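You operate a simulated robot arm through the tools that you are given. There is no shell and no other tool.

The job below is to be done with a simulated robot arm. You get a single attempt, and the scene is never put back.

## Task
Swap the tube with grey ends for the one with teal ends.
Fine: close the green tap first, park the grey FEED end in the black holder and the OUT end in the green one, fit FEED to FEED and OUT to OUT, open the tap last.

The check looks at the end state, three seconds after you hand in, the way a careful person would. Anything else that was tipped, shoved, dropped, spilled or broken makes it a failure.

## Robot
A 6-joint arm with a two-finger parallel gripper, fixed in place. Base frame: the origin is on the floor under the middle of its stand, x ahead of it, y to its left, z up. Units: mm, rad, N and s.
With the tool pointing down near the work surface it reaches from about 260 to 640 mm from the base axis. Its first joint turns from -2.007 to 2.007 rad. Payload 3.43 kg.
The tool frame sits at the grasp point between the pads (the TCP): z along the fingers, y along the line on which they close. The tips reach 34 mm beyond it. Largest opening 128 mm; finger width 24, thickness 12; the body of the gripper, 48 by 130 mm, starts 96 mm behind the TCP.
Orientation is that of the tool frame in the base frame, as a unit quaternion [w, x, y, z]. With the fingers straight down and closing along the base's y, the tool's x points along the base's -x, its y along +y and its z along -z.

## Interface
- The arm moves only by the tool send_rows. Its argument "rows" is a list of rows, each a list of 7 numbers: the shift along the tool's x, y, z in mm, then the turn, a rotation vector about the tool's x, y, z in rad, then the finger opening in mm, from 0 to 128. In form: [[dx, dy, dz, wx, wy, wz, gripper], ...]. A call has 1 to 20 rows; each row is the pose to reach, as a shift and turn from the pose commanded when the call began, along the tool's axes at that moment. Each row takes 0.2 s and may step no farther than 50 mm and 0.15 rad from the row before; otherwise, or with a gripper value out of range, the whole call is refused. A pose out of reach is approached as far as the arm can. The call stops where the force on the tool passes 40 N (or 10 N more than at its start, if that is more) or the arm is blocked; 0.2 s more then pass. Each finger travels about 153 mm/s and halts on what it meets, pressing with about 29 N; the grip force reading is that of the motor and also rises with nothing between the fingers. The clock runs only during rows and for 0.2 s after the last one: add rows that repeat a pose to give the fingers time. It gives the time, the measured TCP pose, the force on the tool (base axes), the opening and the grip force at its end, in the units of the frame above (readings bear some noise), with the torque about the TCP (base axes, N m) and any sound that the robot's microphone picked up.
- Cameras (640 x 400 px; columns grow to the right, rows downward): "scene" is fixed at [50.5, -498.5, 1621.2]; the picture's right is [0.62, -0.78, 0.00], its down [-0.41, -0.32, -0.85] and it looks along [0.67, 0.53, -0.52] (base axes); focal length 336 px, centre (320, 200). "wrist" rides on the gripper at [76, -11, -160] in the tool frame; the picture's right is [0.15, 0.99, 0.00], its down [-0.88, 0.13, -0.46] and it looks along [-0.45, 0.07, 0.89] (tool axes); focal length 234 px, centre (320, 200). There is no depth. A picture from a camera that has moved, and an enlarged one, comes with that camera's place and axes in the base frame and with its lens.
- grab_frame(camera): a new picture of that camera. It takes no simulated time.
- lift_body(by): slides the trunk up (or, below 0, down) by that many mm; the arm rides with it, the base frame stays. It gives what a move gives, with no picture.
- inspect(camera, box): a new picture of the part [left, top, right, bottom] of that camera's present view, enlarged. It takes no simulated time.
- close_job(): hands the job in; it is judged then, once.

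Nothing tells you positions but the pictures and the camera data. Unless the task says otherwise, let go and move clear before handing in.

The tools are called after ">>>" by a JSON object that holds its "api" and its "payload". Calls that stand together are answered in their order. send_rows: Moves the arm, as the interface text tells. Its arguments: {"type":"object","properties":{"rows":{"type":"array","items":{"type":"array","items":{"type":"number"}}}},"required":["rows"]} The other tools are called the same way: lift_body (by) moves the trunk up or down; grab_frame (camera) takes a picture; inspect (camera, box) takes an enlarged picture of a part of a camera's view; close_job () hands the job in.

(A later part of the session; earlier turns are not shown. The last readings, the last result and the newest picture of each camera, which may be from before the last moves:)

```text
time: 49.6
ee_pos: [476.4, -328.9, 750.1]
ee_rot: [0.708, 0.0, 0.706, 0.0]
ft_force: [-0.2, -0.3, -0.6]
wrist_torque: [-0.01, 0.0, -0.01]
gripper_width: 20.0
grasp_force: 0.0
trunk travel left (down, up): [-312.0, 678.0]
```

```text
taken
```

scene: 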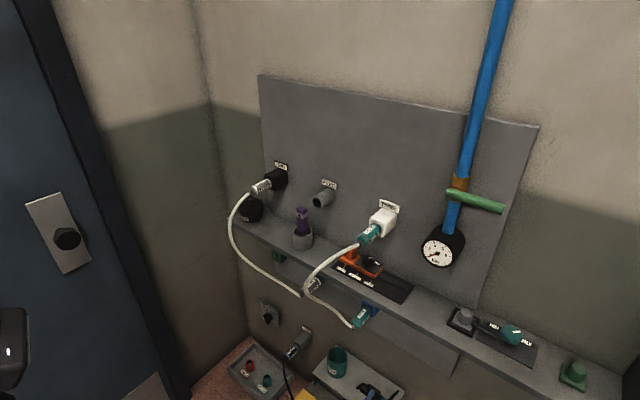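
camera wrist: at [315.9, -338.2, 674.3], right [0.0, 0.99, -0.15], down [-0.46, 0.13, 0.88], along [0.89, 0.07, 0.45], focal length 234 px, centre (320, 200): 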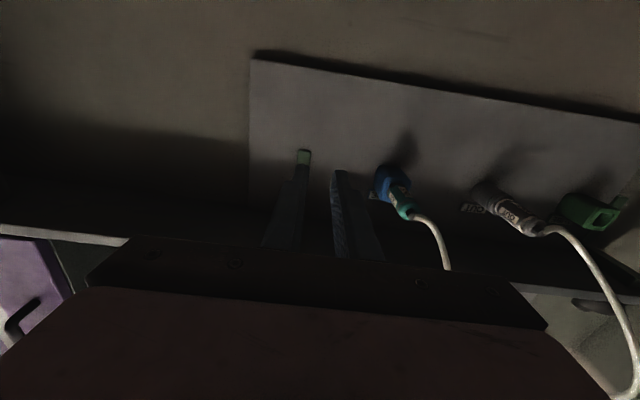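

Now the under-shelf row is clearly visible: teal OUT in the blue holder, grey OUT in its port and the empty green holder. I'll zoom in to measure it.

>>> {"api": "inspect", "payload": {"camera": "wrist", "box": [350, 140, 510, 240]}}

>>> {"api": "inspect", "payload": {"camera": "wrist", "box": [450, 150, 640, 270]}}

```text
4.00 times, centred on (430, 190) of wrist
camera zoom: at [315.9, -338.2, 674.3], right [0.0, 0.99, -0.15], down [-0.46, 0.13, 0.88], along [0.89, 0.07, 0.45], focal length 937 px, centre (-120, 240)
```

zoom: 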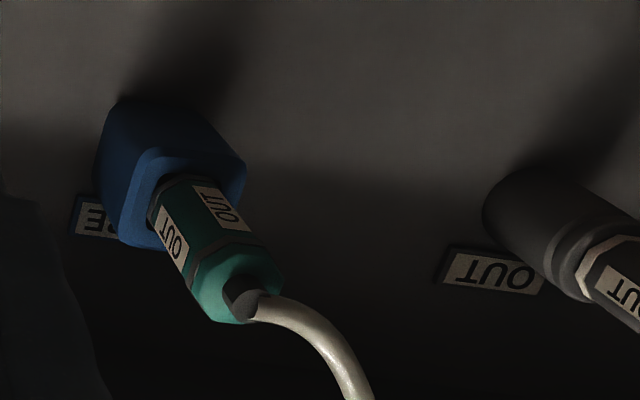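

```text
3.33 times, centred on (545, 210) of wrist
camera zoom: at [315.9, -338.2, 674.3], right [0.0, 0.99, -0.15], down [-0.46, 0.13, 0.88], along [0.89, 0.07, 0.45], focal length 781 px, centre (-430, 167)
```

zoom: 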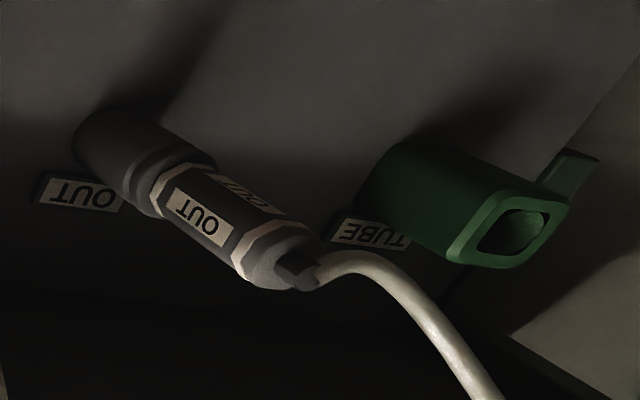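

The OUT row is at z≈820: teal OUT tail near (597,-186), grey OUT tail near (597,4), green holder front near (670,193,817). To free up reach I'll lower the trunk while raising the arm by the same amount.

>>> {"api": "lift_body", "payload": {"by": -100}}

>>> {"api": "send_rows", "payload": {"rows": [[-40, 0, 0, 0, 0, 0, 20], [-80, 0, 0, 0, 0, 0, 20], [-100, 0, 0, 0, 0, 0, 20]]}}

```text
time: 50.9
ee_pos: [475.9, -328.4, 651.0]
ee_rot: [0.707, 0.0, 0.707, 0.0]
ft_force: [0.0, -0.5, 0.6]
wrist_torque: [-0.01, 0.0, 0.0]
gripper_width: 20.0
grasp_force: 0.1
trunk travel left (down, up): [-212.0, 778.0]
```

```text
time: 51.7
ee_pos: [476.1, -326.3, 750.5]
ee_rot: [0.707, -0.001, 0.707, 0.0]
ft_force: [-0.3, -0.1, -0.1]
wrist_torque: [0.0, -0.01, 0.01]
gripper_width: 20.2
grasp_force: 0.1
trunk travel left (down, up): [-212.0, 778.0]
```

>>> {"api": "lift_body", "payload": {"by": -150}}

>>> {"api": "send_rows", "payload": {"rows": [[-40, 0, 0, 0, 0, 0, 20], [-80, 0, 0, 0, 0, 0, 20], [-120, 0, 0, 0, 0, 0, 20], [-150, 0, 0, 0, 0, 0, 20]]}}

```text
time: 53.5
ee_pos: [474.9, -326.9, 599.8]
ee_rot: [0.707, 0.0, 0.708, 0.0]
ft_force: [0.9, 0.7, 0.3]
wrist_torque: [0.01, 0.02, -0.02]
gripper_width: 20.2
grasp_force: 0.0
trunk travel left (down, up): [-62.0, 928.0]
```

```text
time: 54.5
ee_pos: [475.7, -326.5, 750.6]
ee_rot: [0.707, 0.0, 0.707, 0.001]
ft_force: [-0.6, 0.0, 0.0]
wrist_torque: [0.01, -0.03, 0.03]
gripper_width: 20.1
grasp_force: 0.0
trunk travel left (down, up): [-62.0, 928.0]
```

Reach is fine so far. I'll slide left under the tubes at z≈740.

>>> {"api": "send_rows", "payload": {"rows": [[10, 0, 0, 0, 0, 0, 20], [10, 45, 0, 0, 0, 0, 20], [10, 90, 0, 0, 0, 0, 20], [10, 135, 0, 0, 0, 0, 20], [10, 180, 0, 0, 0, 0, 20], [10, 225, 0, 0, 0, 0, 20]]}}

>>> {"api": "grab_frame", "payload": {"camera": "wrist"}}

>>> {"api": "grab_frame", "payload": {"camera": "scene"}}

```text
time: 55.9
ee_pos: [517.2, -124.5, 751.2]
ee_rot: [0.704, -0.001, 0.711, -0.001]
ft_force: [0.0, -0.2, 0.1]
wrist_torque: [-0.01, 0.02, 0.01]
gripper_width: 20.2
grasp_force: 0.0
out of reach, approached as far as the arm can: row 5, 6
trunk travel left (down, up): [-62.0, 928.0]
```

```text
taken
camera wrist: at [356.0, -135.6, 676.4], right [0.0, 0.99, -0.15], down [-0.45, 0.13, 0.88], along [0.89, 0.07, 0.44], focal length 234 px, centre (320, 200)
```

wrist: 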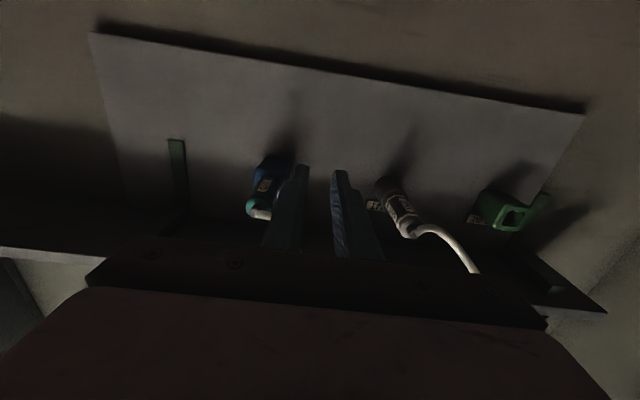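

```text
taken
```

scene: 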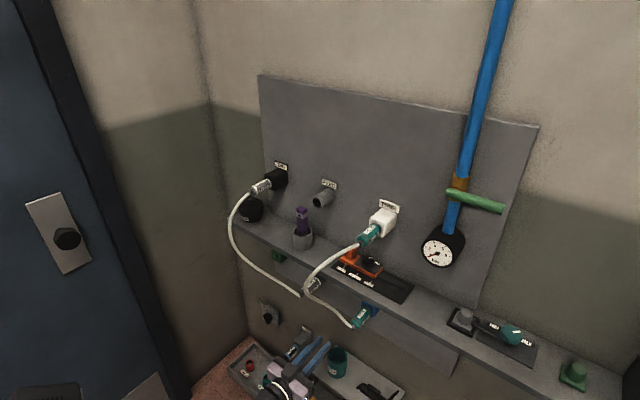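

Reach limited me to (517,-124,751), because the hand needs to be further out near the centre line. I'll move forward and left to sit just below and in front of the grey OUT connector.

>>> {"api": "send_rows", "payload": {"rows": [[2, 10, 15, 0, 0, 0, 20], [4, 40, 30, 0, 0, 0, 20], [6, 75, 38, 0, 0, 0, 20], [8, 105, 44, 0, 0, 0, 20], [8, 126, 48, 0, 0, 0, 50]]}}

>>> {"api": "grab_frame", "payload": {"camera": "wrist"}}

>>> {"api": "inspect", "payload": {"camera": "wrist", "box": [260, 130, 420, 240]}}

```text
time: 57.1
ee_pos: [559.4, 1.2, 746.2]
ee_rot: [0.708, 0.0, 0.707, 0.002]
ft_force: [0.5, -0.1, -0.1]
wrist_torque: [0.01, 0.01, 0.01]
gripper_width: 49.7
grasp_force: 0.0
trunk travel left (down, up): [-62.0, 928.0]
```

```text
taken
camera wrist: at [400.7, -9.9, 670.0], right [0.0, 0.99, -0.14], down [-0.46, 0.13, 0.88], along [0.89, 0.07, 0.45], focal length 234 px, centre (320, 200)
```

wrist: 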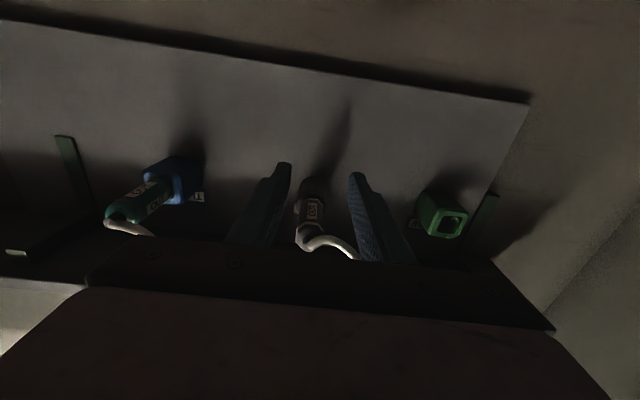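

```text
3.64 times, centred on (340, 185) of wrist
camera zoom: at [400.7, -9.9, 670.0], right [0.0, 0.99, -0.14], down [-0.46, 0.13, 0.88], along [0.89, 0.07, 0.45], focal length 852 px, centre (247, 254)
```

zoom: 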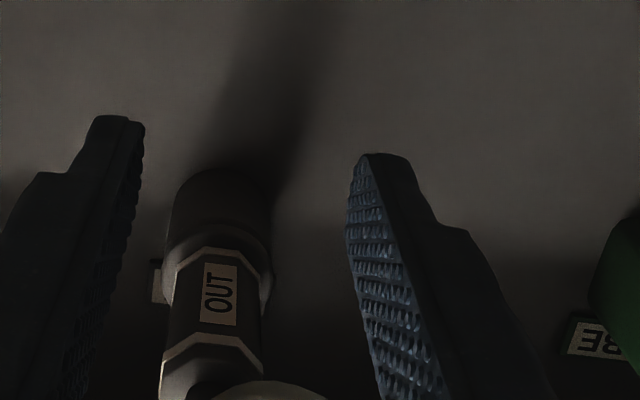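

The grey OUT connector lies between the finger lines at y≈1.5, z≈820, and its tube bends left right behind the tail. I'll pitch the tool up 45° so the fingers come in from below, under the tube.

>>> {"api": "send_rows", "payload": {"rows": [[0, 0, 0, 0, -0.131, 0, 50], [0, 0, 0, 0, -0.262, 0, 50], [0, 0, 0, 0, -0.393, 0, 50], [0, 0, 0, 0, -0.524, 0, 50], [0, 0, 0, 0, -0.655, 0, 50], [0, 0, 0, 0, -0.785, 0, 50], [0, 0, 0, 0, -0.785, 0, 50]]}}

>>> {"api": "grab_frame", "payload": {"camera": "wrist"}}

>>> {"api": "inspect", "payload": {"camera": "wrist", "box": [250, 120, 410, 240]}}

>>> {"api": "inspect", "payload": {"camera": "scene", "box": [230, 250, 400, 400]}}

```text
time: 58.7
ee_pos: [559.4, 0.5, 744.5]
ee_rot: [0.924, 0.0, 0.382, 0.0]
ft_force: [0.3, 0.3, 0.1]
wrist_torque: [-0.02, 0.03, -0.01]
gripper_width: 50.2
grasp_force: 0.0
trunk travel left (down, up): [-62.0, 928.0]
```

```text
taken
camera wrist: at [500.0, -10.7, 577.9], right [0.1, 0.99, -0.1], down [-0.95, 0.13, 0.3], along [0.31, 0.07, 0.95], focal length 234 px, centre (320, 200)
```

wrist: 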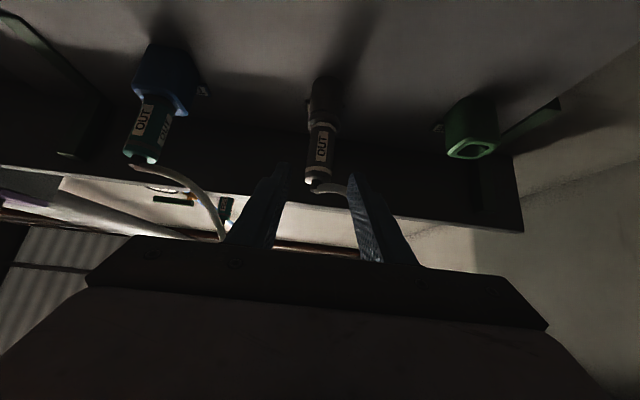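

```text
3.33 times, centred on (330, 180) of wrist
camera zoom: at [500.0, -10.7, 577.9], right [0.1, 0.99, -0.1], down [-0.95, 0.13, 0.3], along [0.31, 0.07, 0.95], focal length 781 px, centre (287, 267)
```

zoom: 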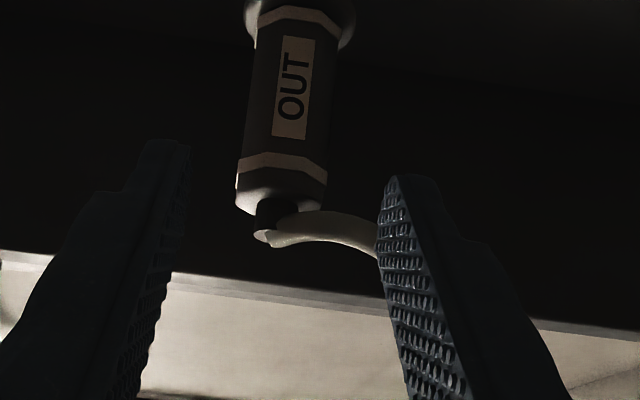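

```text
2.67 times, centred on (315, 325) of scene
camera zoom: at [50.5, -498.5, 1621.2], right [0.62, -0.78, 0.0], down [-0.41, -0.32, -0.85], along [0.67, 0.53, -0.52], focal length 897 px, centre (333, -133)
```

zoom: 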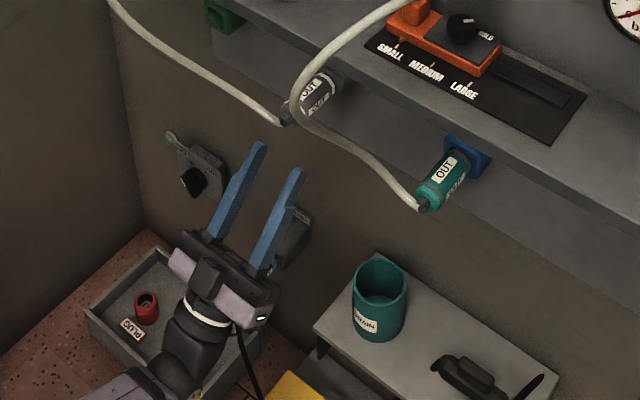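

The tube bends left at about x≈597, z≈820, and the fingers will stay below it. I'll move in along the tool axis to straddle the grey OUT connector.

>>> {"api": "send_rows", "payload": {"rows": [[0, 0.5, 20, 0, 0, 0, 50], [0, 0.5, 40, 0, 0, 0, 50], [0, 0.5, 60, 0, 0, 0, 50], [0, 0.5, 75, 0, 0, 0, 50], [-0.6, 0.5, 86, 0, 0, 0, 50], [-0.6, 0.5, 86, 0, 0, 0, 50]]}}

>>> {"api": "grab_frame", "payload": {"camera": "wrist"}}

>>> {"api": "inspect", "payload": {"camera": "wrist", "box": [250, 120, 410, 240]}}

>>> {"api": "inspect", "payload": {"camera": "scene", "box": [230, 240, 400, 380]}}

```text
time: 60.1
ee_pos: [620.6, -0.5, 805.2]
ee_rot: [0.924, -0.001, 0.382, 0.001]
ft_force: [-0.3, 0.5, -0.1]
wrist_torque: [-0.01, 0.0, 0.03]
gripper_width: 50.0
grasp_force: 0.0
trunk travel left (down, up): [-62.0, 928.0]
```

```text
taken
camera wrist: at [561.2, -10.6, 638.7], right [0.1, 0.99, -0.1], down [-0.94, 0.13, 0.3], along [0.31, 0.07, 0.95], focal length 234 px, centre (320, 200)
```

wrist: 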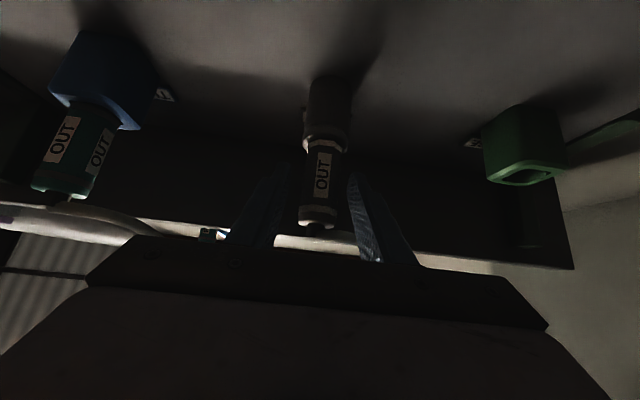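

```text
3.33 times, centred on (330, 180) of wrist
camera zoom: at [561.2, -10.6, 638.7], right [0.1, 0.99, -0.1], down [-0.94, 0.13, 0.3], along [0.31, 0.07, 0.95], focal length 781 px, centre (287, 267)
```

zoom: 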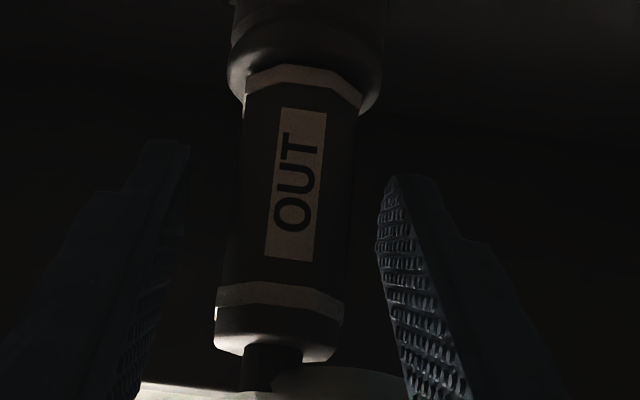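

```text
2.86 times, centred on (315, 310) of scene
camera zoom: at [50.5, -498.5, 1621.2], right [0.62, -0.78, 0.0], down [-0.41, -0.32, -0.85], along [0.67, 0.53, -0.52], focal length 961 px, centre (334, -114)
```

zoom: 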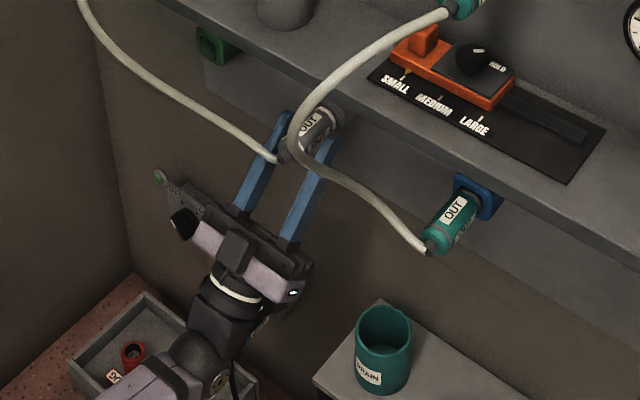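

The fingers straddle the grey OUT body and the tube stays clear above them. Closing.

>>> {"api": "send_rows", "payload": {"rows": [[0, 0, 0, 0, 0, 0, 20], [0, 0, 0, 0, 0, 0, 0], [0, 0, 0, 0, 0, 0, 0]]}}

>>> {"api": "inspect", "payload": {"camera": "wrist", "box": [250, 120, 410, 240]}}

```text
time: 60.9
ee_pos: [620.0, 0.6, 805.1]
ee_rot: [0.924, -0.001, 0.382, 0.001]
ft_force: [4.3, 2.4, 2.8]
wrist_torque: [-0.08, -0.07, 0.06]
gripper_width: 28.6
grasp_force: 29.0
trunk travel left (down, up): [-62.0, 928.0]
```

```text
3.33 times, centred on (330, 180) of wrist
camera zoom: at [561.1, -10.2, 638.7], right [0.1, 0.99, -0.1], down [-0.94, 0.13, 0.3], along [0.31, 0.07, 0.95], focal length 781 px, centre (287, 267)
```

zoom: 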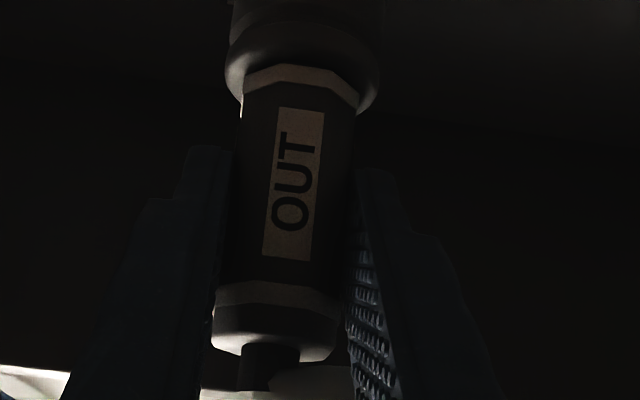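

Gripped at 28.6 mm. Now I'll pull straight out along -x.

>>> {"api": "send_rows", "payload": {"rows": [[-2.1, 0, -2.1, 0, 0, 0, 0], [-4.2, 0, -4.2, 0, 0, 0, 0], [-7.1, 0, -7.1, 0, 0, 0, 0], [-14.1, 0, -14.1, 0, 0, 0, 0], [-21.2, 0, -21.2, 0, 0, 0, 0], [-28.3, 0, -28.3, 0, 0, 0, 0], [-35.4, 0, -35.4, 0, 0, 0, 0], [-42.4, 0, -42.4, 0, 0, 0, 0]]}}

>>> {"api": "grab_frame", "payload": {"camera": "wrist"}}

>>> {"api": "inspect", "payload": {"camera": "scene", "box": [210, 180, 400, 340]}}

```text
time: 62.7
ee_pos: [559.3, -0.6, 805.8]
ee_rot: [0.924, -0.001, 0.383, 0.001]
ft_force: [-0.6, -0.2, 0.1]
wrist_torque: [0.01, 0.03, 0.01]
gripper_width: 28.2
grasp_force: 29.6
trunk travel left (down, up): [-62.0, 928.0]
```

```text
taken
camera wrist: at [500.5, -9.7, 638.5], right [0.1, 0.99, -0.1], down [-0.94, 0.13, 0.3], along [0.31, 0.07, 0.95], focal length 234 px, centre (320, 200)
```

wrist: 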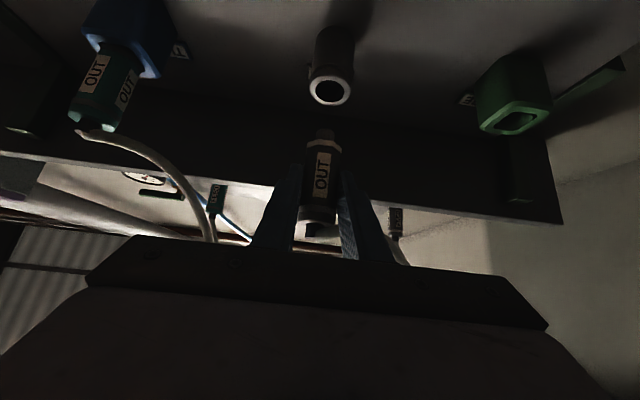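

```text
2.50 times, centred on (305, 260) of scene
camera zoom: at [50.5, -498.5, 1621.2], right [0.62, -0.78, 0.0], down [-0.41, -0.32, -0.85], along [0.67, 0.53, -0.52], focal length 841 px, centre (358, 50)
```

zoom: 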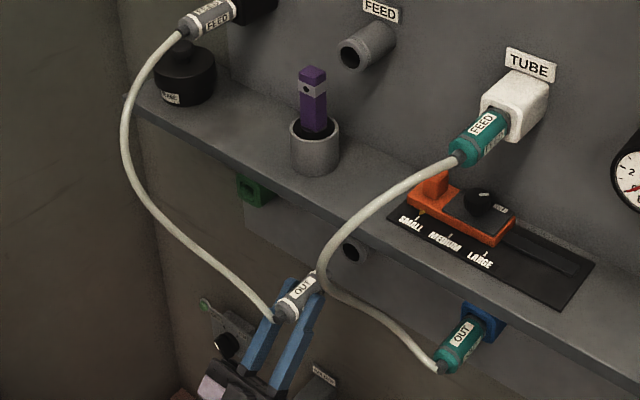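

The grey OUT end is free. I'll move it left to the green holder's line and check alignment.

>>> {"api": "send_rows", "payload": {"rows": [[0, 32, 0, 0, 0, 0, 0], [0, 64, 0, 0, 0, 0, 0], [0, 96, 0, 0, 0, 0, 0], [0, 128, 0, 0, 0, 0, 0], [0, 160, 0, 0, 0, 0, 0], [0, 191, 0, 0, 0, 0, 0], [0, 191, 0, 0, 0, 0, 0]]}}

>>> {"api": "grab_frame", "payload": {"camera": "wrist"}}

>>> {"api": "inspect", "payload": {"camera": "wrist", "box": [250, 40, 410, 160]}}

>>> {"api": "grab_frame", "payload": {"camera": "scene"}}

```text
time: 64.3
ee_pos: [558.2, 192.0, 804.5]
ee_rot: [0.924, 0.0, 0.383, 0.0]
ft_force: [0.2, 0.3, 0.4]
wrist_torque: [0.0, 0.0, 0.02]
gripper_width: 28.5
grasp_force: 28.8
trunk travel left (down, up): [-62.0, 928.0]
```

```text
taken
camera wrist: at [498.4, 181.1, 637.6], right [0.1, 0.99, -0.1], down [-0.94, 0.13, 0.3], along [0.31, 0.07, 0.95], focal length 234 px, centre (320, 200)
```

wrist: 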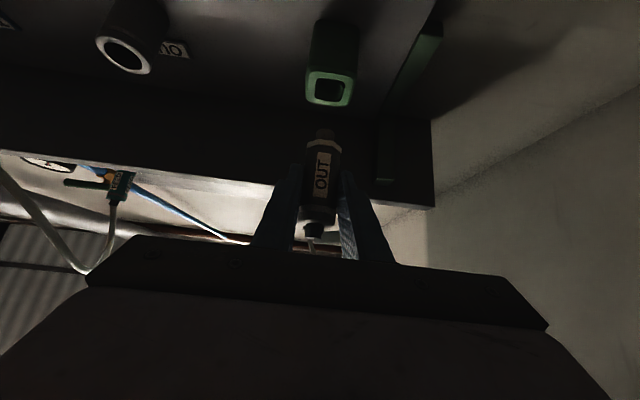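

```text
3.33 times, centred on (330, 100) of wrist
camera zoom: at [498.4, 181.1, 637.6], right [0.1, 0.99, -0.1], down [-0.94, 0.13, 0.3], along [0.31, 0.07, 0.95], focal length 781 px, centre (287, 533)
```

zoom: 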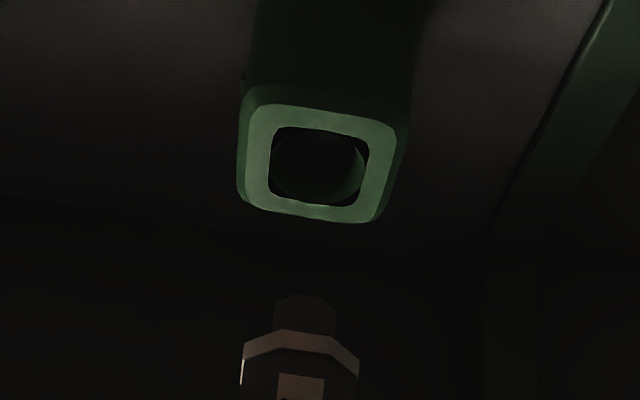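

```text
taken
```

scene: 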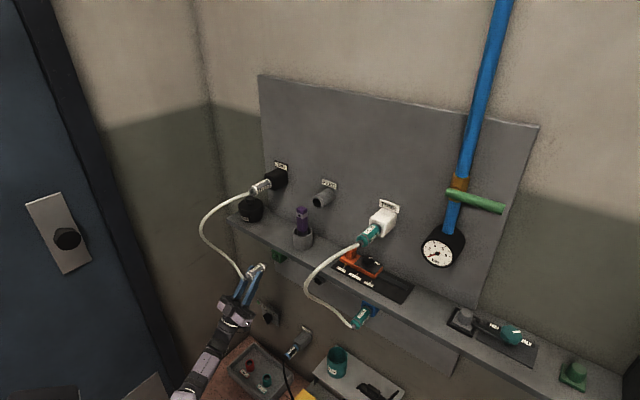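

The green opening is centred at about y≈190.5, z≈818.6. I'll shift 1.5 mm right and advance partway, then check again.

>>> {"api": "send_rows", "payload": {"rows": [[0, -1.5, 0, 0, 0, 0, 0], [7.1, -1.5, 7.1, 0, 0, 0, 0], [14.1, -1.5, 14.1, 0, 0, 0, 0], [21.2, -1.5, 21.2, 0, 0, 0, 0], [21.2, -1.5, 21.2, 0, 0, 0, 0]]}}

>>> {"api": "inspect", "payload": {"camera": "wrist", "box": [250, 60, 410, 180]}}

>>> {"api": "inspect", "payload": {"camera": "scene", "box": [210, 220, 330, 320]}}

```text
time: 65.5
ee_pos: [588.8, 189.8, 806.0]
ee_rot: [0.924, 0.0, 0.383, 0.0]
ft_force: [0.3, 0.9, -0.1]
wrist_torque: [-0.02, -0.02, 0.0]
gripper_width: 28.4
grasp_force: 29.4
trunk travel left (down, up): [-62.0, 928.0]
```

```text
3.33 times, centred on (330, 120) of wrist
camera zoom: at [529.9, 179.2, 638.9], right [0.1, 0.99, -0.1], down [-0.94, 0.13, 0.3], along [0.31, 0.07, 0.95], focal length 781 px, centre (287, 467)
```

zoom: 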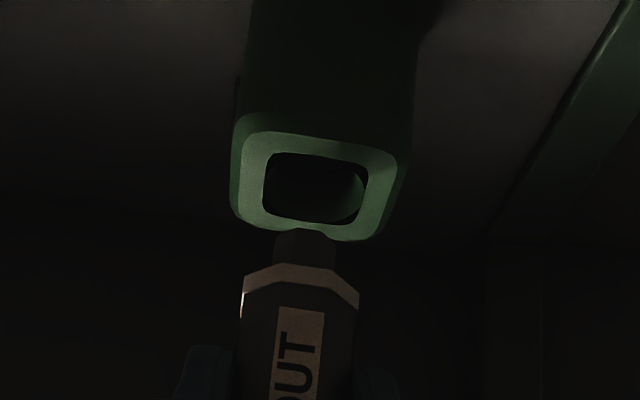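

```text
4.00 times, centred on (270, 270) of scene
camera zoom: at [50.5, -498.5, 1621.2], right [0.62, -0.78, 0.0], down [-0.41, -0.32, -0.85], along [0.67, 0.53, -0.52], focal length 1345 px, centre (520, -80)
```

zoom: 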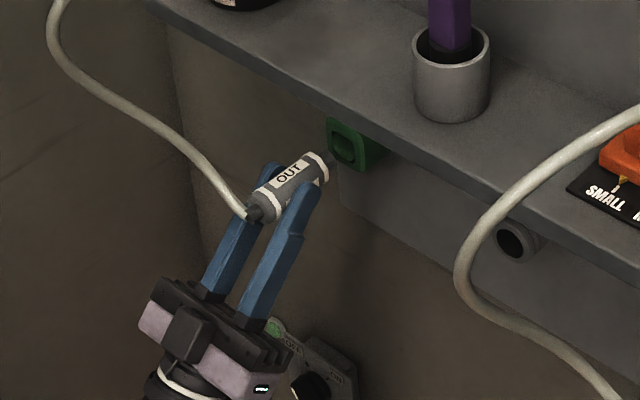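

Lateral alignment is good and I'm about 1.5 mm high. I'll correct that and insert slowly.

>>> {"api": "send_rows", "payload": {"rows": [[1, 0, -1, 0, 0, 0, 0], [4.5, 0, 2.5, 0, 0, 0, 0], [8.1, 0, 6.1, 0, 0, 0, 0], [11.6, 0, 9.6, 0, 0, 0, 0], [15.1, 0, 13.1, 0, 0, 0, 0], [18.7, 0, 16.7, 0, 0, 0, 0]]}}

>>> {"api": "inspect", "payload": {"camera": "wrist", "box": [250, 80, 410, 200]}}

>>> {"api": "inspect", "payload": {"camera": "scene", "box": [210, 220, 330, 320]}}

```text
time: 66.9
ee_pos: [614.6, 189.6, 804.7]
ee_rot: [0.924, 0.0, 0.382, -0.001]
ft_force: [0.3, 0.0, 0.1]
wrist_torque: [0.06, 0.03, -0.03]
gripper_width: 28.2
grasp_force: 28.7
trunk travel left (down, up): [-62.0, 928.0]
```

```text
3.33 times, centred on (330, 140) of wrist
camera zoom: at [555.2, 178.9, 637.6], right [0.1, 0.99, -0.1], down [-0.94, 0.13, 0.3], along [0.31, 0.07, 0.95], focal length 781 px, centre (287, 400)
```

zoom: 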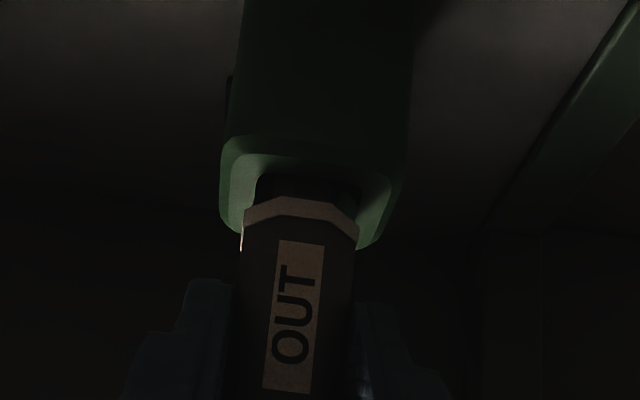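

```text
4.00 times, centred on (270, 270) of scene
camera zoom: at [50.5, -498.5, 1621.2], right [0.62, -0.78, 0.0], down [-0.41, -0.32, -0.85], along [0.67, 0.53, -0.52], focal length 1345 px, centre (520, -80)
```

zoom: 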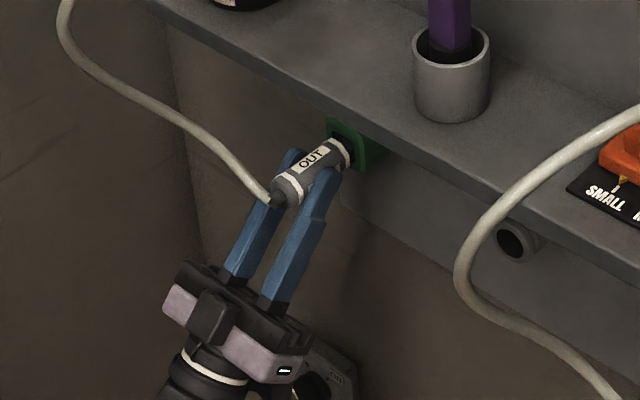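

The nose is centred in the green holder. Continuing until it seats.

>>> {"api": "send_rows", "payload": {"rows": [[2, 0, 2, 0, 0, 0, 0], [4.2, 0, 4.2, 0, 0, 0, 0], [6.4, 0, 6.4, 0, 0, 0, 0], [8.5, 0, 8.5, 0, 0, 0, 0]]}}

>>> {"api": "inspect", "payload": {"camera": "scene", "box": [210, 220, 330, 320]}}

```text
time: 67.9
ee_pos: [624.2, 190.7, 808.8]
ee_rot: [0.925, 0.0, 0.38, 0.001]
ft_force: [-22.5, -3.2, -6.3]
wrist_torque: [0.04, -0.26, -0.07]
gripper_width: 28.7
grasp_force: 28.7
trunk travel left (down, up): [-62.0, 928.0]
```

```text
4.00 times, centred on (270, 270) of scene
camera zoom: at [50.5, -498.5, 1621.2], right [0.62, -0.78, 0.0], down [-0.41, -0.32, -0.85], along [0.67, 0.53, -0.52], focal length 1345 px, centre (520, -80)
```

zoom: 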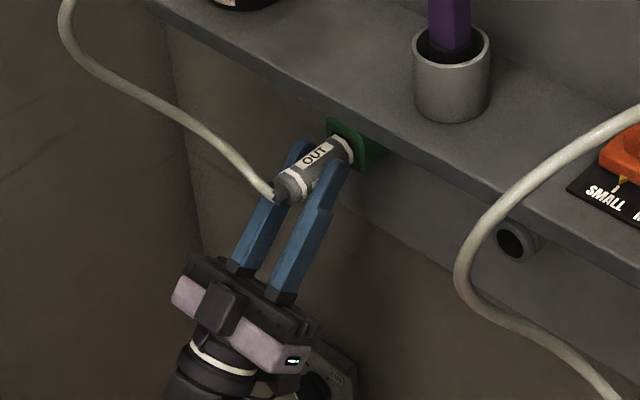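

It's seated, with 22 N of resistance at the expected depth. I'll relax the push, open and check.

>>> {"api": "send_rows", "payload": {"rows": [[-2.5, 0, -2.5, 0, 0, 0, 0], [-4.5, 0, -4.5, 0, 0, 0, 0], [-4.5, 0, -4.5, 0, 0, 0, 50], [-4.5, 0, -4.5, 0, 0, 0, 50]]}}

>>> {"api": "inspect", "payload": {"camera": "wrist", "box": [250, 80, 410, 200]}}

>>> {"api": "inspect", "payload": {"camera": "scene", "box": [210, 220, 330, 320]}}

```text
time: 68.9
ee_pos: [619.8, 188.9, 804.6]
ee_rot: [0.923, 0.0, 0.385, 0.0]
ft_force: [0.3, 0.2, 0.2]
wrist_torque: [0.03, 0.01, 0.0]
gripper_width: 50.0
grasp_force: 0.1
trunk travel left (down, up): [-62.0, 928.0]
```

```text
3.33 times, centred on (330, 140) of wrist
camera zoom: at [560.0, 179.5, 637.4], right [0.1, 0.99, -0.1], down [-0.94, 0.13, 0.3], along [0.31, 0.07, 0.95], focal length 781 px, centre (287, 400)
```

zoom: 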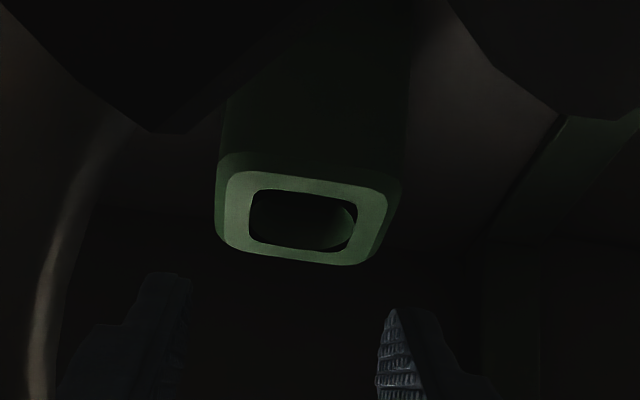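

```text
4.00 times, centred on (270, 270) of scene
camera zoom: at [50.5, -498.5, 1621.2], right [0.62, -0.78, 0.0], down [-0.41, -0.32, -0.85], along [0.67, 0.53, -0.52], focal length 1345 px, centre (520, -80)
```

zoom: 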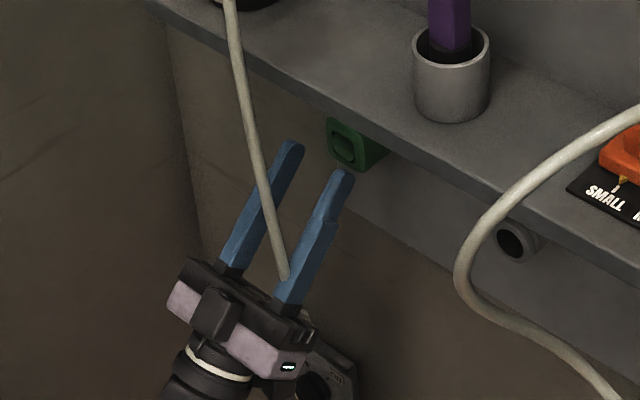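

The OUT end came out when I backed off and is now hanging by its tube. I won't move until I've found where it is.

>>> {"api": "grab_frame", "payload": {"camera": "wrist"}}

>>> {"api": "grab_frame", "payload": {"camera": "scene"}}

>>> {"api": "inspect", "payload": {"camera": "scene", "box": [180, 260, 320, 360]}}

>>> {"api": "inspect", "payload": {"camera": "scene", "box": [200, 150, 340, 250]}}

```text
taken
camera wrist: at [560.0, 179.5, 637.4], right [0.1, 0.99, -0.1], down [-0.94, 0.13, 0.3], along [0.31, 0.07, 0.95], focal length 234 px, centre (320, 200)
```

wrist: 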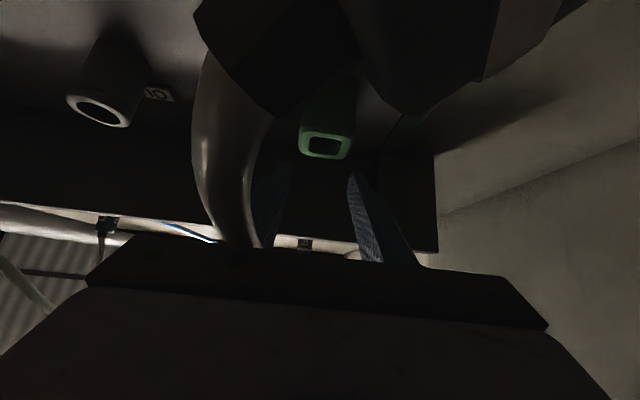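

```text
taken
```

scene: 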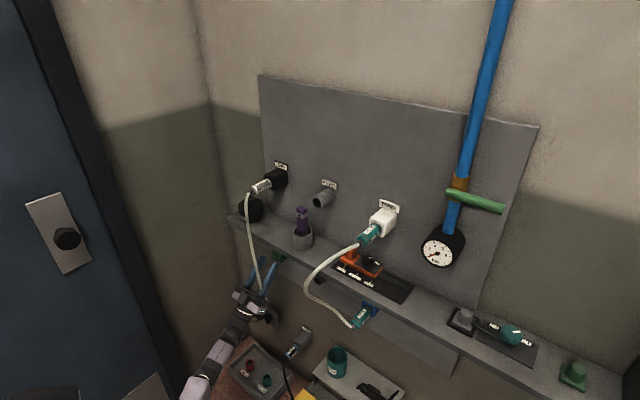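

```text
4.00 times, centred on (250, 310) of scene
camera zoom: at [50.5, -498.5, 1621.2], right [0.62, -0.78, 0.0], down [-0.41, -0.32, -0.85], along [0.67, 0.53, -0.52], focal length 1345 px, centre (600, -240)
```

zoom: 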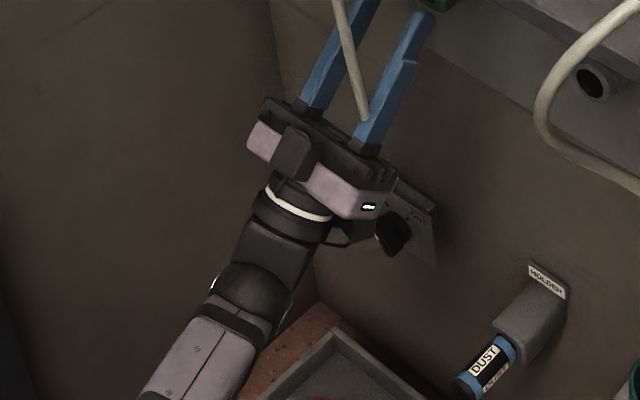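

```text
4.00 times, centred on (270, 200) of scene
camera zoom: at [50.5, -498.5, 1621.2], right [0.62, -0.78, 0.0], down [-0.41, -0.32, -0.85], along [0.67, 0.53, -0.52], focal length 1345 px, centre (520, 200)
```

zoom: 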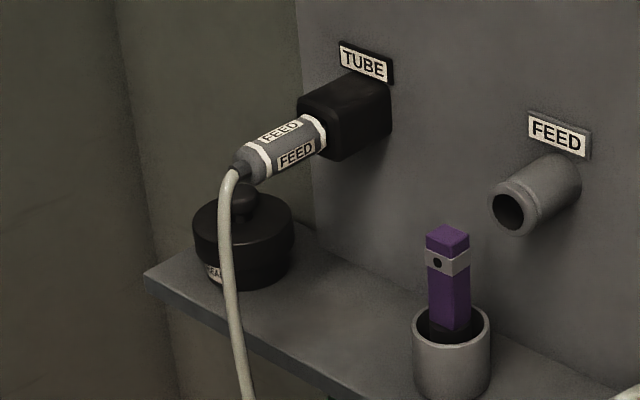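

The tube hangs from the black holder (which still holds) straight down between my open fingers, with the connector just in front of the wrist camera. I'll open wide and back straight out along -x so the tube slips out of the gap.

>>> {"api": "send_rows", "payload": {"rows": [[0, 0, 0, 0, 0, 0, 90], [0, 0, 0, 0, 0, 0, 100], [-7, 0, -7, 0, 0, 0, 100], [-14, 0, -14, 0, 0, 0, 100], [-21, 0, -21, 0, 0, 0, 100]]}}

>>> {"api": "grab_frame", "payload": {"camera": "wrist"}}

>>> {"api": "inspect", "payload": {"camera": "scene", "box": [180, 230, 320, 360]}}

```text
time: 70.1
ee_pos: [591.8, 188.8, 805.0]
ee_rot: [0.924, 0.0, 0.383, -0.001]
ft_force: [-0.3, 1.2, -1.1]
wrist_torque: [0.03, 0.0, -0.01]
gripper_width: 100.0
grasp_force: 0.0
trunk travel left (down, up): [-62.0, 928.0]
```

```text
taken
camera wrist: at [531.4, 178.6, 637.7], right [0.1, 0.99, -0.1], down [-0.94, 0.13, 0.3], along [0.31, 0.07, 0.95], focal length 234 px, centre (320, 200)
```

wrist: 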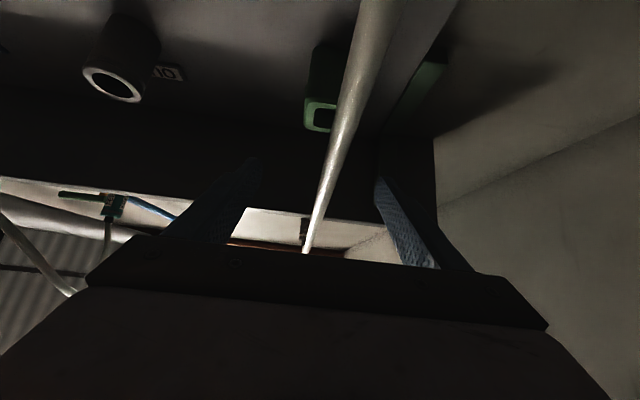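

```text
3.08 times, centred on (250, 295) of scene
camera zoom: at [50.5, -498.5, 1621.2], right [0.62, -0.78, 0.0], down [-0.41, -0.32, -0.85], along [0.67, 0.53, -0.52], focal length 1035 px, centre (535, -92)
```

zoom: 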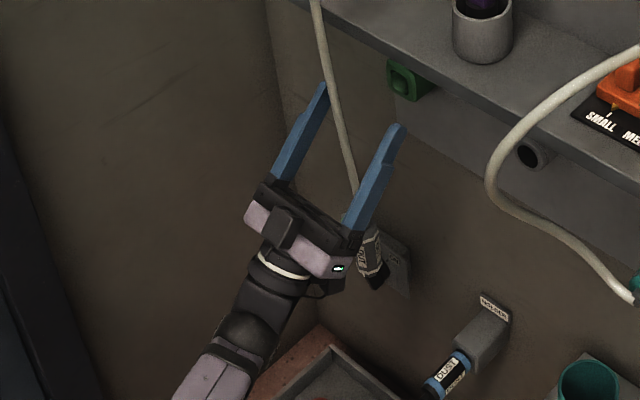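

The connector now hangs freely and is visible beside the hand. I'll keep backing out along -x.

>>> {"api": "send_rows", "payload": {"rows": [[-10, 0, -10, 0, 0, 0, 100], [-20, 0, -20, 0, 0, 0, 100], [-30, 0, -30, 0, 0, 0, 100], [-40, 0, -40, 0, 0, 0, 100], [-50, 0, -50, 0, 0, 0, 100], [-60, 0, -60, 0, 0, 0, 100], [-70, 0, -70, 0, 0, 0, 100]]}}

>>> {"api": "grab_frame", "payload": {"camera": "wrist"}}

>>> {"api": "grab_frame", "payload": {"camera": "scene"}}

>>> {"api": "inspect", "payload": {"camera": "scene", "box": [180, 230, 320, 360]}}

```text
time: 71.7
ee_pos: [491.8, 190.1, 803.2]
ee_rot: [0.924, 0.0, 0.383, 0.001]
ft_force: [0.1, 0.5, -0.2]
wrist_torque: [0.0, -0.02, 0.0]
gripper_width: 99.8
grasp_force: 0.2
trunk travel left (down, up): [-62.0, 928.0]
```

```text
taken
camera wrist: at [432.4, 179.5, 637.0], right [0.1, 0.99, -0.1], down [-0.94, 0.13, 0.3], along [0.31, 0.07, 0.95], focal length 234 px, centre (320, 200)
```

wrist: 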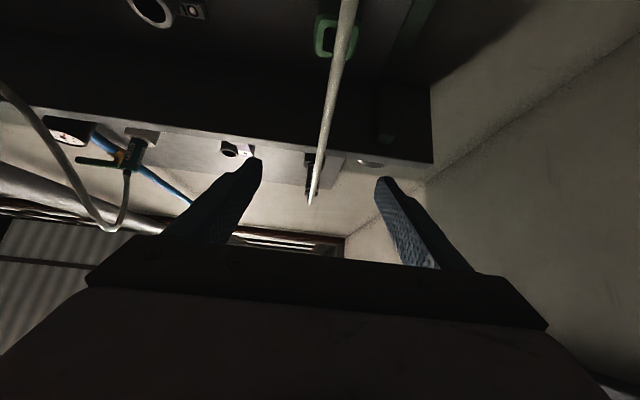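

```text
taken
```

scene: 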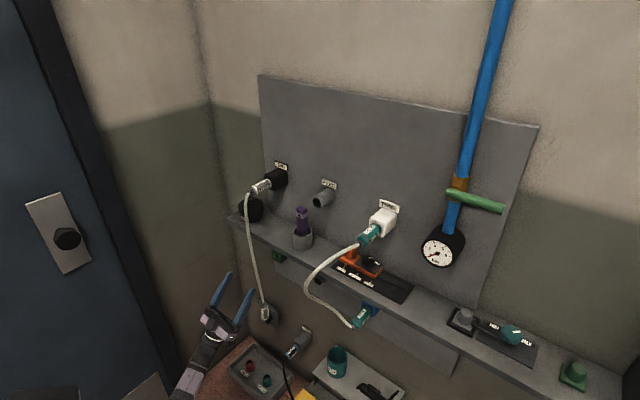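

```text
3.08 times, centred on (250, 295) of scene
camera zoom: at [50.5, -498.5, 1621.2], right [0.62, -0.78, 0.0], down [-0.41, -0.32, -0.85], along [0.67, 0.53, -0.52], focal length 1035 px, centre (535, -92)
```

zoom: 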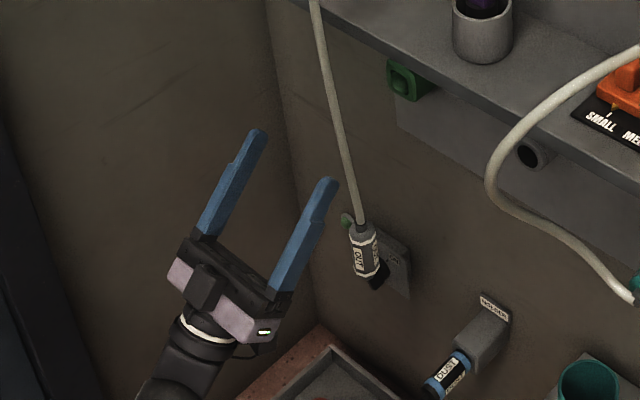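

The connector hangs at about (588,192), tail at z≈673 and nose pointing down. I'll swing the tool to 45° downward, staying clear, to pick it up. Pitching the tool back up by 90° will then turn the nose towards the wall.

>>> {"api": "send_rows", "payload": {"rows": [[0, 0, 0, 0, 0.131, 0, 100], [0, 0, 0, 0, 0.262, 0, 100], [0, 0, 0, 0, 0.393, 0, 100], [0, 0, 0, 0, 0.524, 0, 100], [0, 0, 0, 0, 0.655, 0, 80], [0, 0, 0, 0, 0.785, 0, 60], [0, 0, 0, 0, 0.916, 0, 60], [0, 0, 0, 0, 1.047, 0, 60], [0, 0, 0, 0, 1.178, 0, 60], [0, 0, 0, 0, 1.309, 0, 60], [0, 0, 0, 0, 1.44, 0, 60], [0, 0, 0, 0, 1.571, 0, 60], [0, 0, 0, 0, 1.571, 0, 60]]}}

>>> {"api": "grab_frame", "payload": {"camera": "wrist"}}

>>> {"api": "inspect", "payload": {"camera": "scene", "box": [180, 230, 320, 360]}}

```text
time: 74.5
ee_pos: [456.0, 177.5, 738.0]
ee_rot: [0.381, -0.001, 0.925, 0.0]
ft_force: [-0.2, -1.3, -0.2]
wrist_torque: [-0.03, 0.01, -0.03]
gripper_width: 60.2
grasp_force: 0.0
out of reach, approached as far as the arm can: row 10, 11, 12, 13
trunk travel left (down, up): [-62.0, 928.0]
```

```text
taken
camera wrist: at [290.5, 166.7, 796.8], right [-0.1, 0.99, -0.1], down [0.3, 0.13, 0.94], along [0.95, 0.07, -0.31], focal length 234 px, centre (320, 200)
```

wrist: 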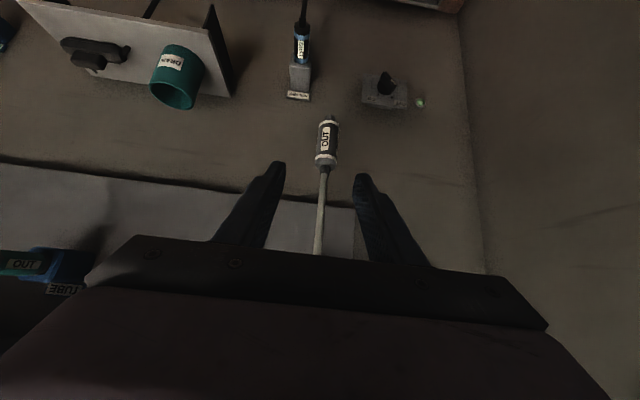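

```text
3.08 times, centred on (250, 295) of scene
camera zoom: at [50.5, -498.5, 1621.2], right [0.62, -0.78, 0.0], down [-0.41, -0.32, -0.85], along [0.67, 0.53, -0.52], focal length 1035 px, centre (535, -92)
```

zoom: 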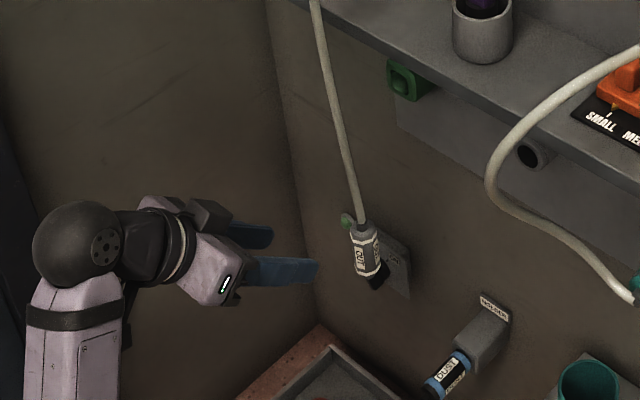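

That hit a wrist limit because the trunk is so low. I'll raise the trunk by 150 mm and bring the arm down to the pre-grasp pose for the hanging connector.

>>> {"api": "lift_body", "payload": {"by": 150}}

>>> {"api": "send_rows", "payload": {"rows": [[21, 3, 38, 0, 0, 0, 60], [43, 6, 76, 0, 0, 0, 60], [64, 9, 114, 0, 0, 0, 60], [85.6, 12.5, 150, 0, 0, 0, 60], [85.6, 12.5, 150, 0, 0, 0, 60]]}}

>>> {"api": "grab_frame", "payload": {"camera": "wrist"}}

>>> {"api": "inspect", "payload": {"camera": "wrist", "box": [240, 100, 400, 220]}}

>>> {"api": "inspect", "payload": {"camera": "scene", "box": [180, 230, 320, 360]}}

```text
time: 76.2
ee_pos: [456.2, 178.6, 887.8]
ee_rot: [0.383, 0.0, 0.924, -0.001]
ft_force: [0.8, 0.3, -0.4]
wrist_torque: [0.02, -0.03, -0.01]
gripper_width: 59.6
grasp_force: 0.1
trunk travel left (down, up): [-212.0, 778.0]
```

```text
time: 77.4
ee_pos: [501.6, 187.9, 719.0]
ee_rot: [0.383, -0.001, 0.924, 0.001]
ft_force: [0.2, 0.2, 0.0]
wrist_torque: [0.01, 0.02, 0.01]
gripper_width: 60.1
grasp_force: 0.1
trunk travel left (down, up): [-212.0, 778.0]
```

```text
taken
camera wrist: at [335.6, 178.3, 778.8], right [-0.1, 0.99, -0.1], down [0.3, 0.13, 0.94], along [0.95, 0.07, -0.31], focal length 234 px, centre (320, 200)
```

wrist: 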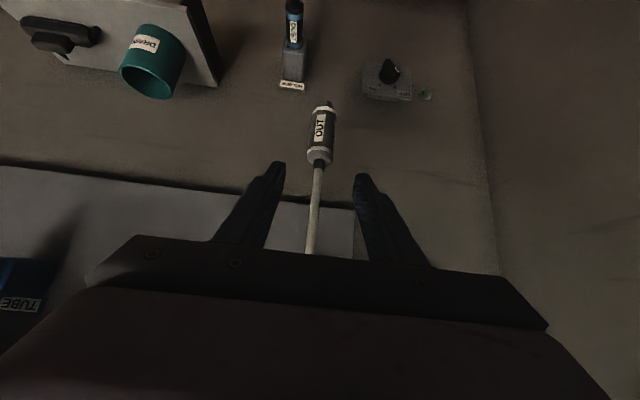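

```text
3.33 times, centred on (320, 160) of wrist
camera zoom: at [335.6, 178.3, 778.8], right [-0.1, 0.99, -0.1], down [0.3, 0.13, 0.94], along [0.95, 0.07, -0.31], focal length 781 px, centre (320, 333)
```

zoom: 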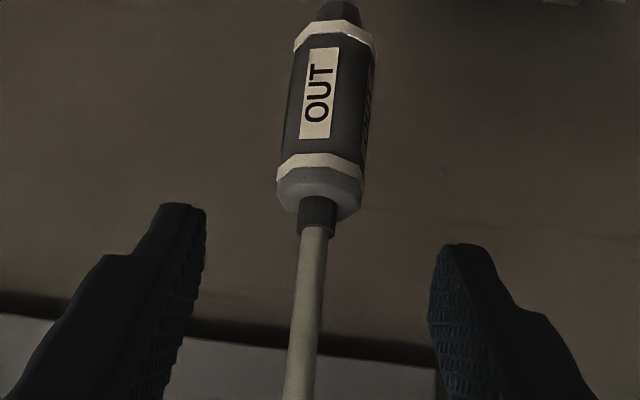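

```text
3.08 times, centred on (250, 295) of scene
camera zoom: at [50.5, -498.5, 1621.2], right [0.62, -0.78, 0.0], down [-0.41, -0.32, -0.85], along [0.67, 0.53, -0.52], focal length 1035 px, centre (535, -92)
```

zoom: 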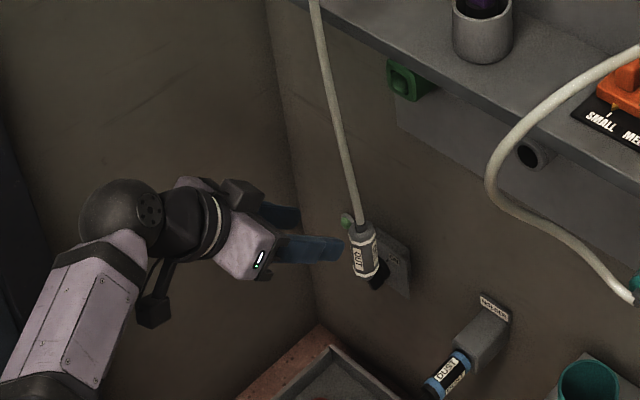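

The connector hangs at x≈590, y≈189, from the tube exit at z≈658 to the nose at z≈558. I'll move in along the tool axis to straddle it.

>>> {"api": "send_rows", "payload": {"rows": [[8.3, 0, 15, 0, 0, 0, 60], [8.3, 0, 35, 0, 0, 0, 60], [8.3, 0, 55, 0, 0, 0, 60], [8.3, 0, 75, 0, 0, 0, 60], [8.3, 0, 95, 0, 0, 0, 60], [8.3, 0, 112, 0, 0, 0, 60], [8.3, 0, 112, 0, 0, 0, 60]]}}

>>> {"api": "grab_frame", "payload": {"camera": "wrist"}}

>>> {"api": "inspect", "payload": {"camera": "wrist", "box": [240, 80, 400, 200]}}

>>> {"api": "inspect", "payload": {"camera": "scene", "box": [200, 260, 310, 350]}}

```text
time: 79.0
ee_pos: [577.1, 188.7, 636.2]
ee_rot: [0.382, -0.001, 0.924, 0.001]
ft_force: [0.2, 0.3, 1.0]
wrist_torque: [-0.01, 0.0, 0.02]
gripper_width: 59.7
grasp_force: 0.1
trunk travel left (down, up): [-212.0, 778.0]
```

```text
taken
camera wrist: at [410.2, 179.3, 695.5], right [-0.1, 0.99, -0.1], down [0.3, 0.13, 0.94], along [0.95, 0.07, -0.31], focal length 234 px, centre (320, 200)
```

wrist: 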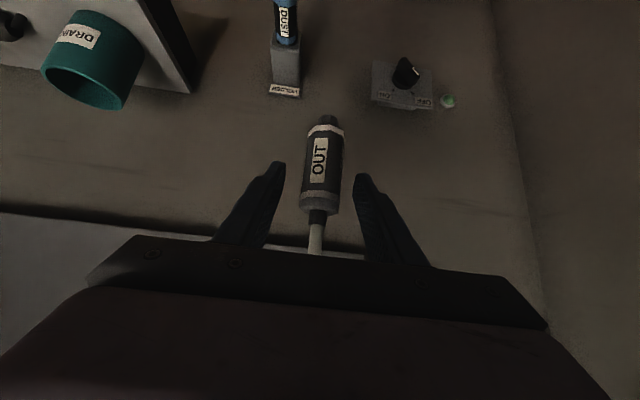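

```text
3.33 times, centred on (320, 140) of wrist
camera zoom: at [410.2, 179.3, 695.5], right [-0.1, 0.99, -0.1], down [0.3, 0.13, 0.94], along [0.95, 0.07, -0.31], focal length 781 px, centre (320, 400)
```

zoom: 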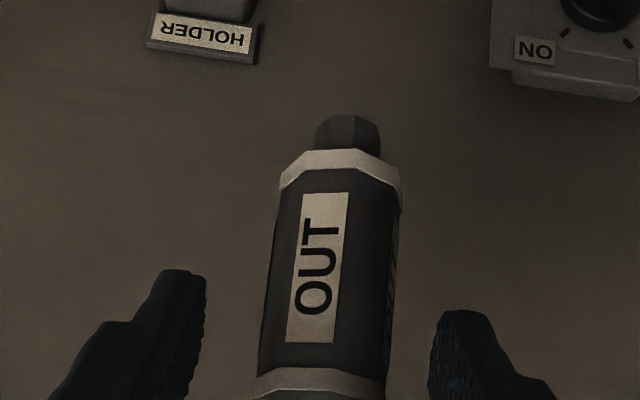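

```text
4.44 times, centred on (255, 305) of scene
camera zoom: at [50.5, -498.5, 1621.2], right [0.62, -0.78, 0.0], down [-0.41, -0.32, -0.85], along [0.67, 0.53, -0.52], focal length 1495 px, centre (609, -267)
```

zoom: 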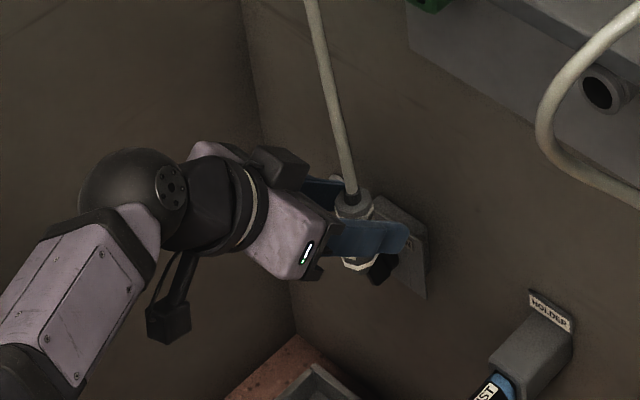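

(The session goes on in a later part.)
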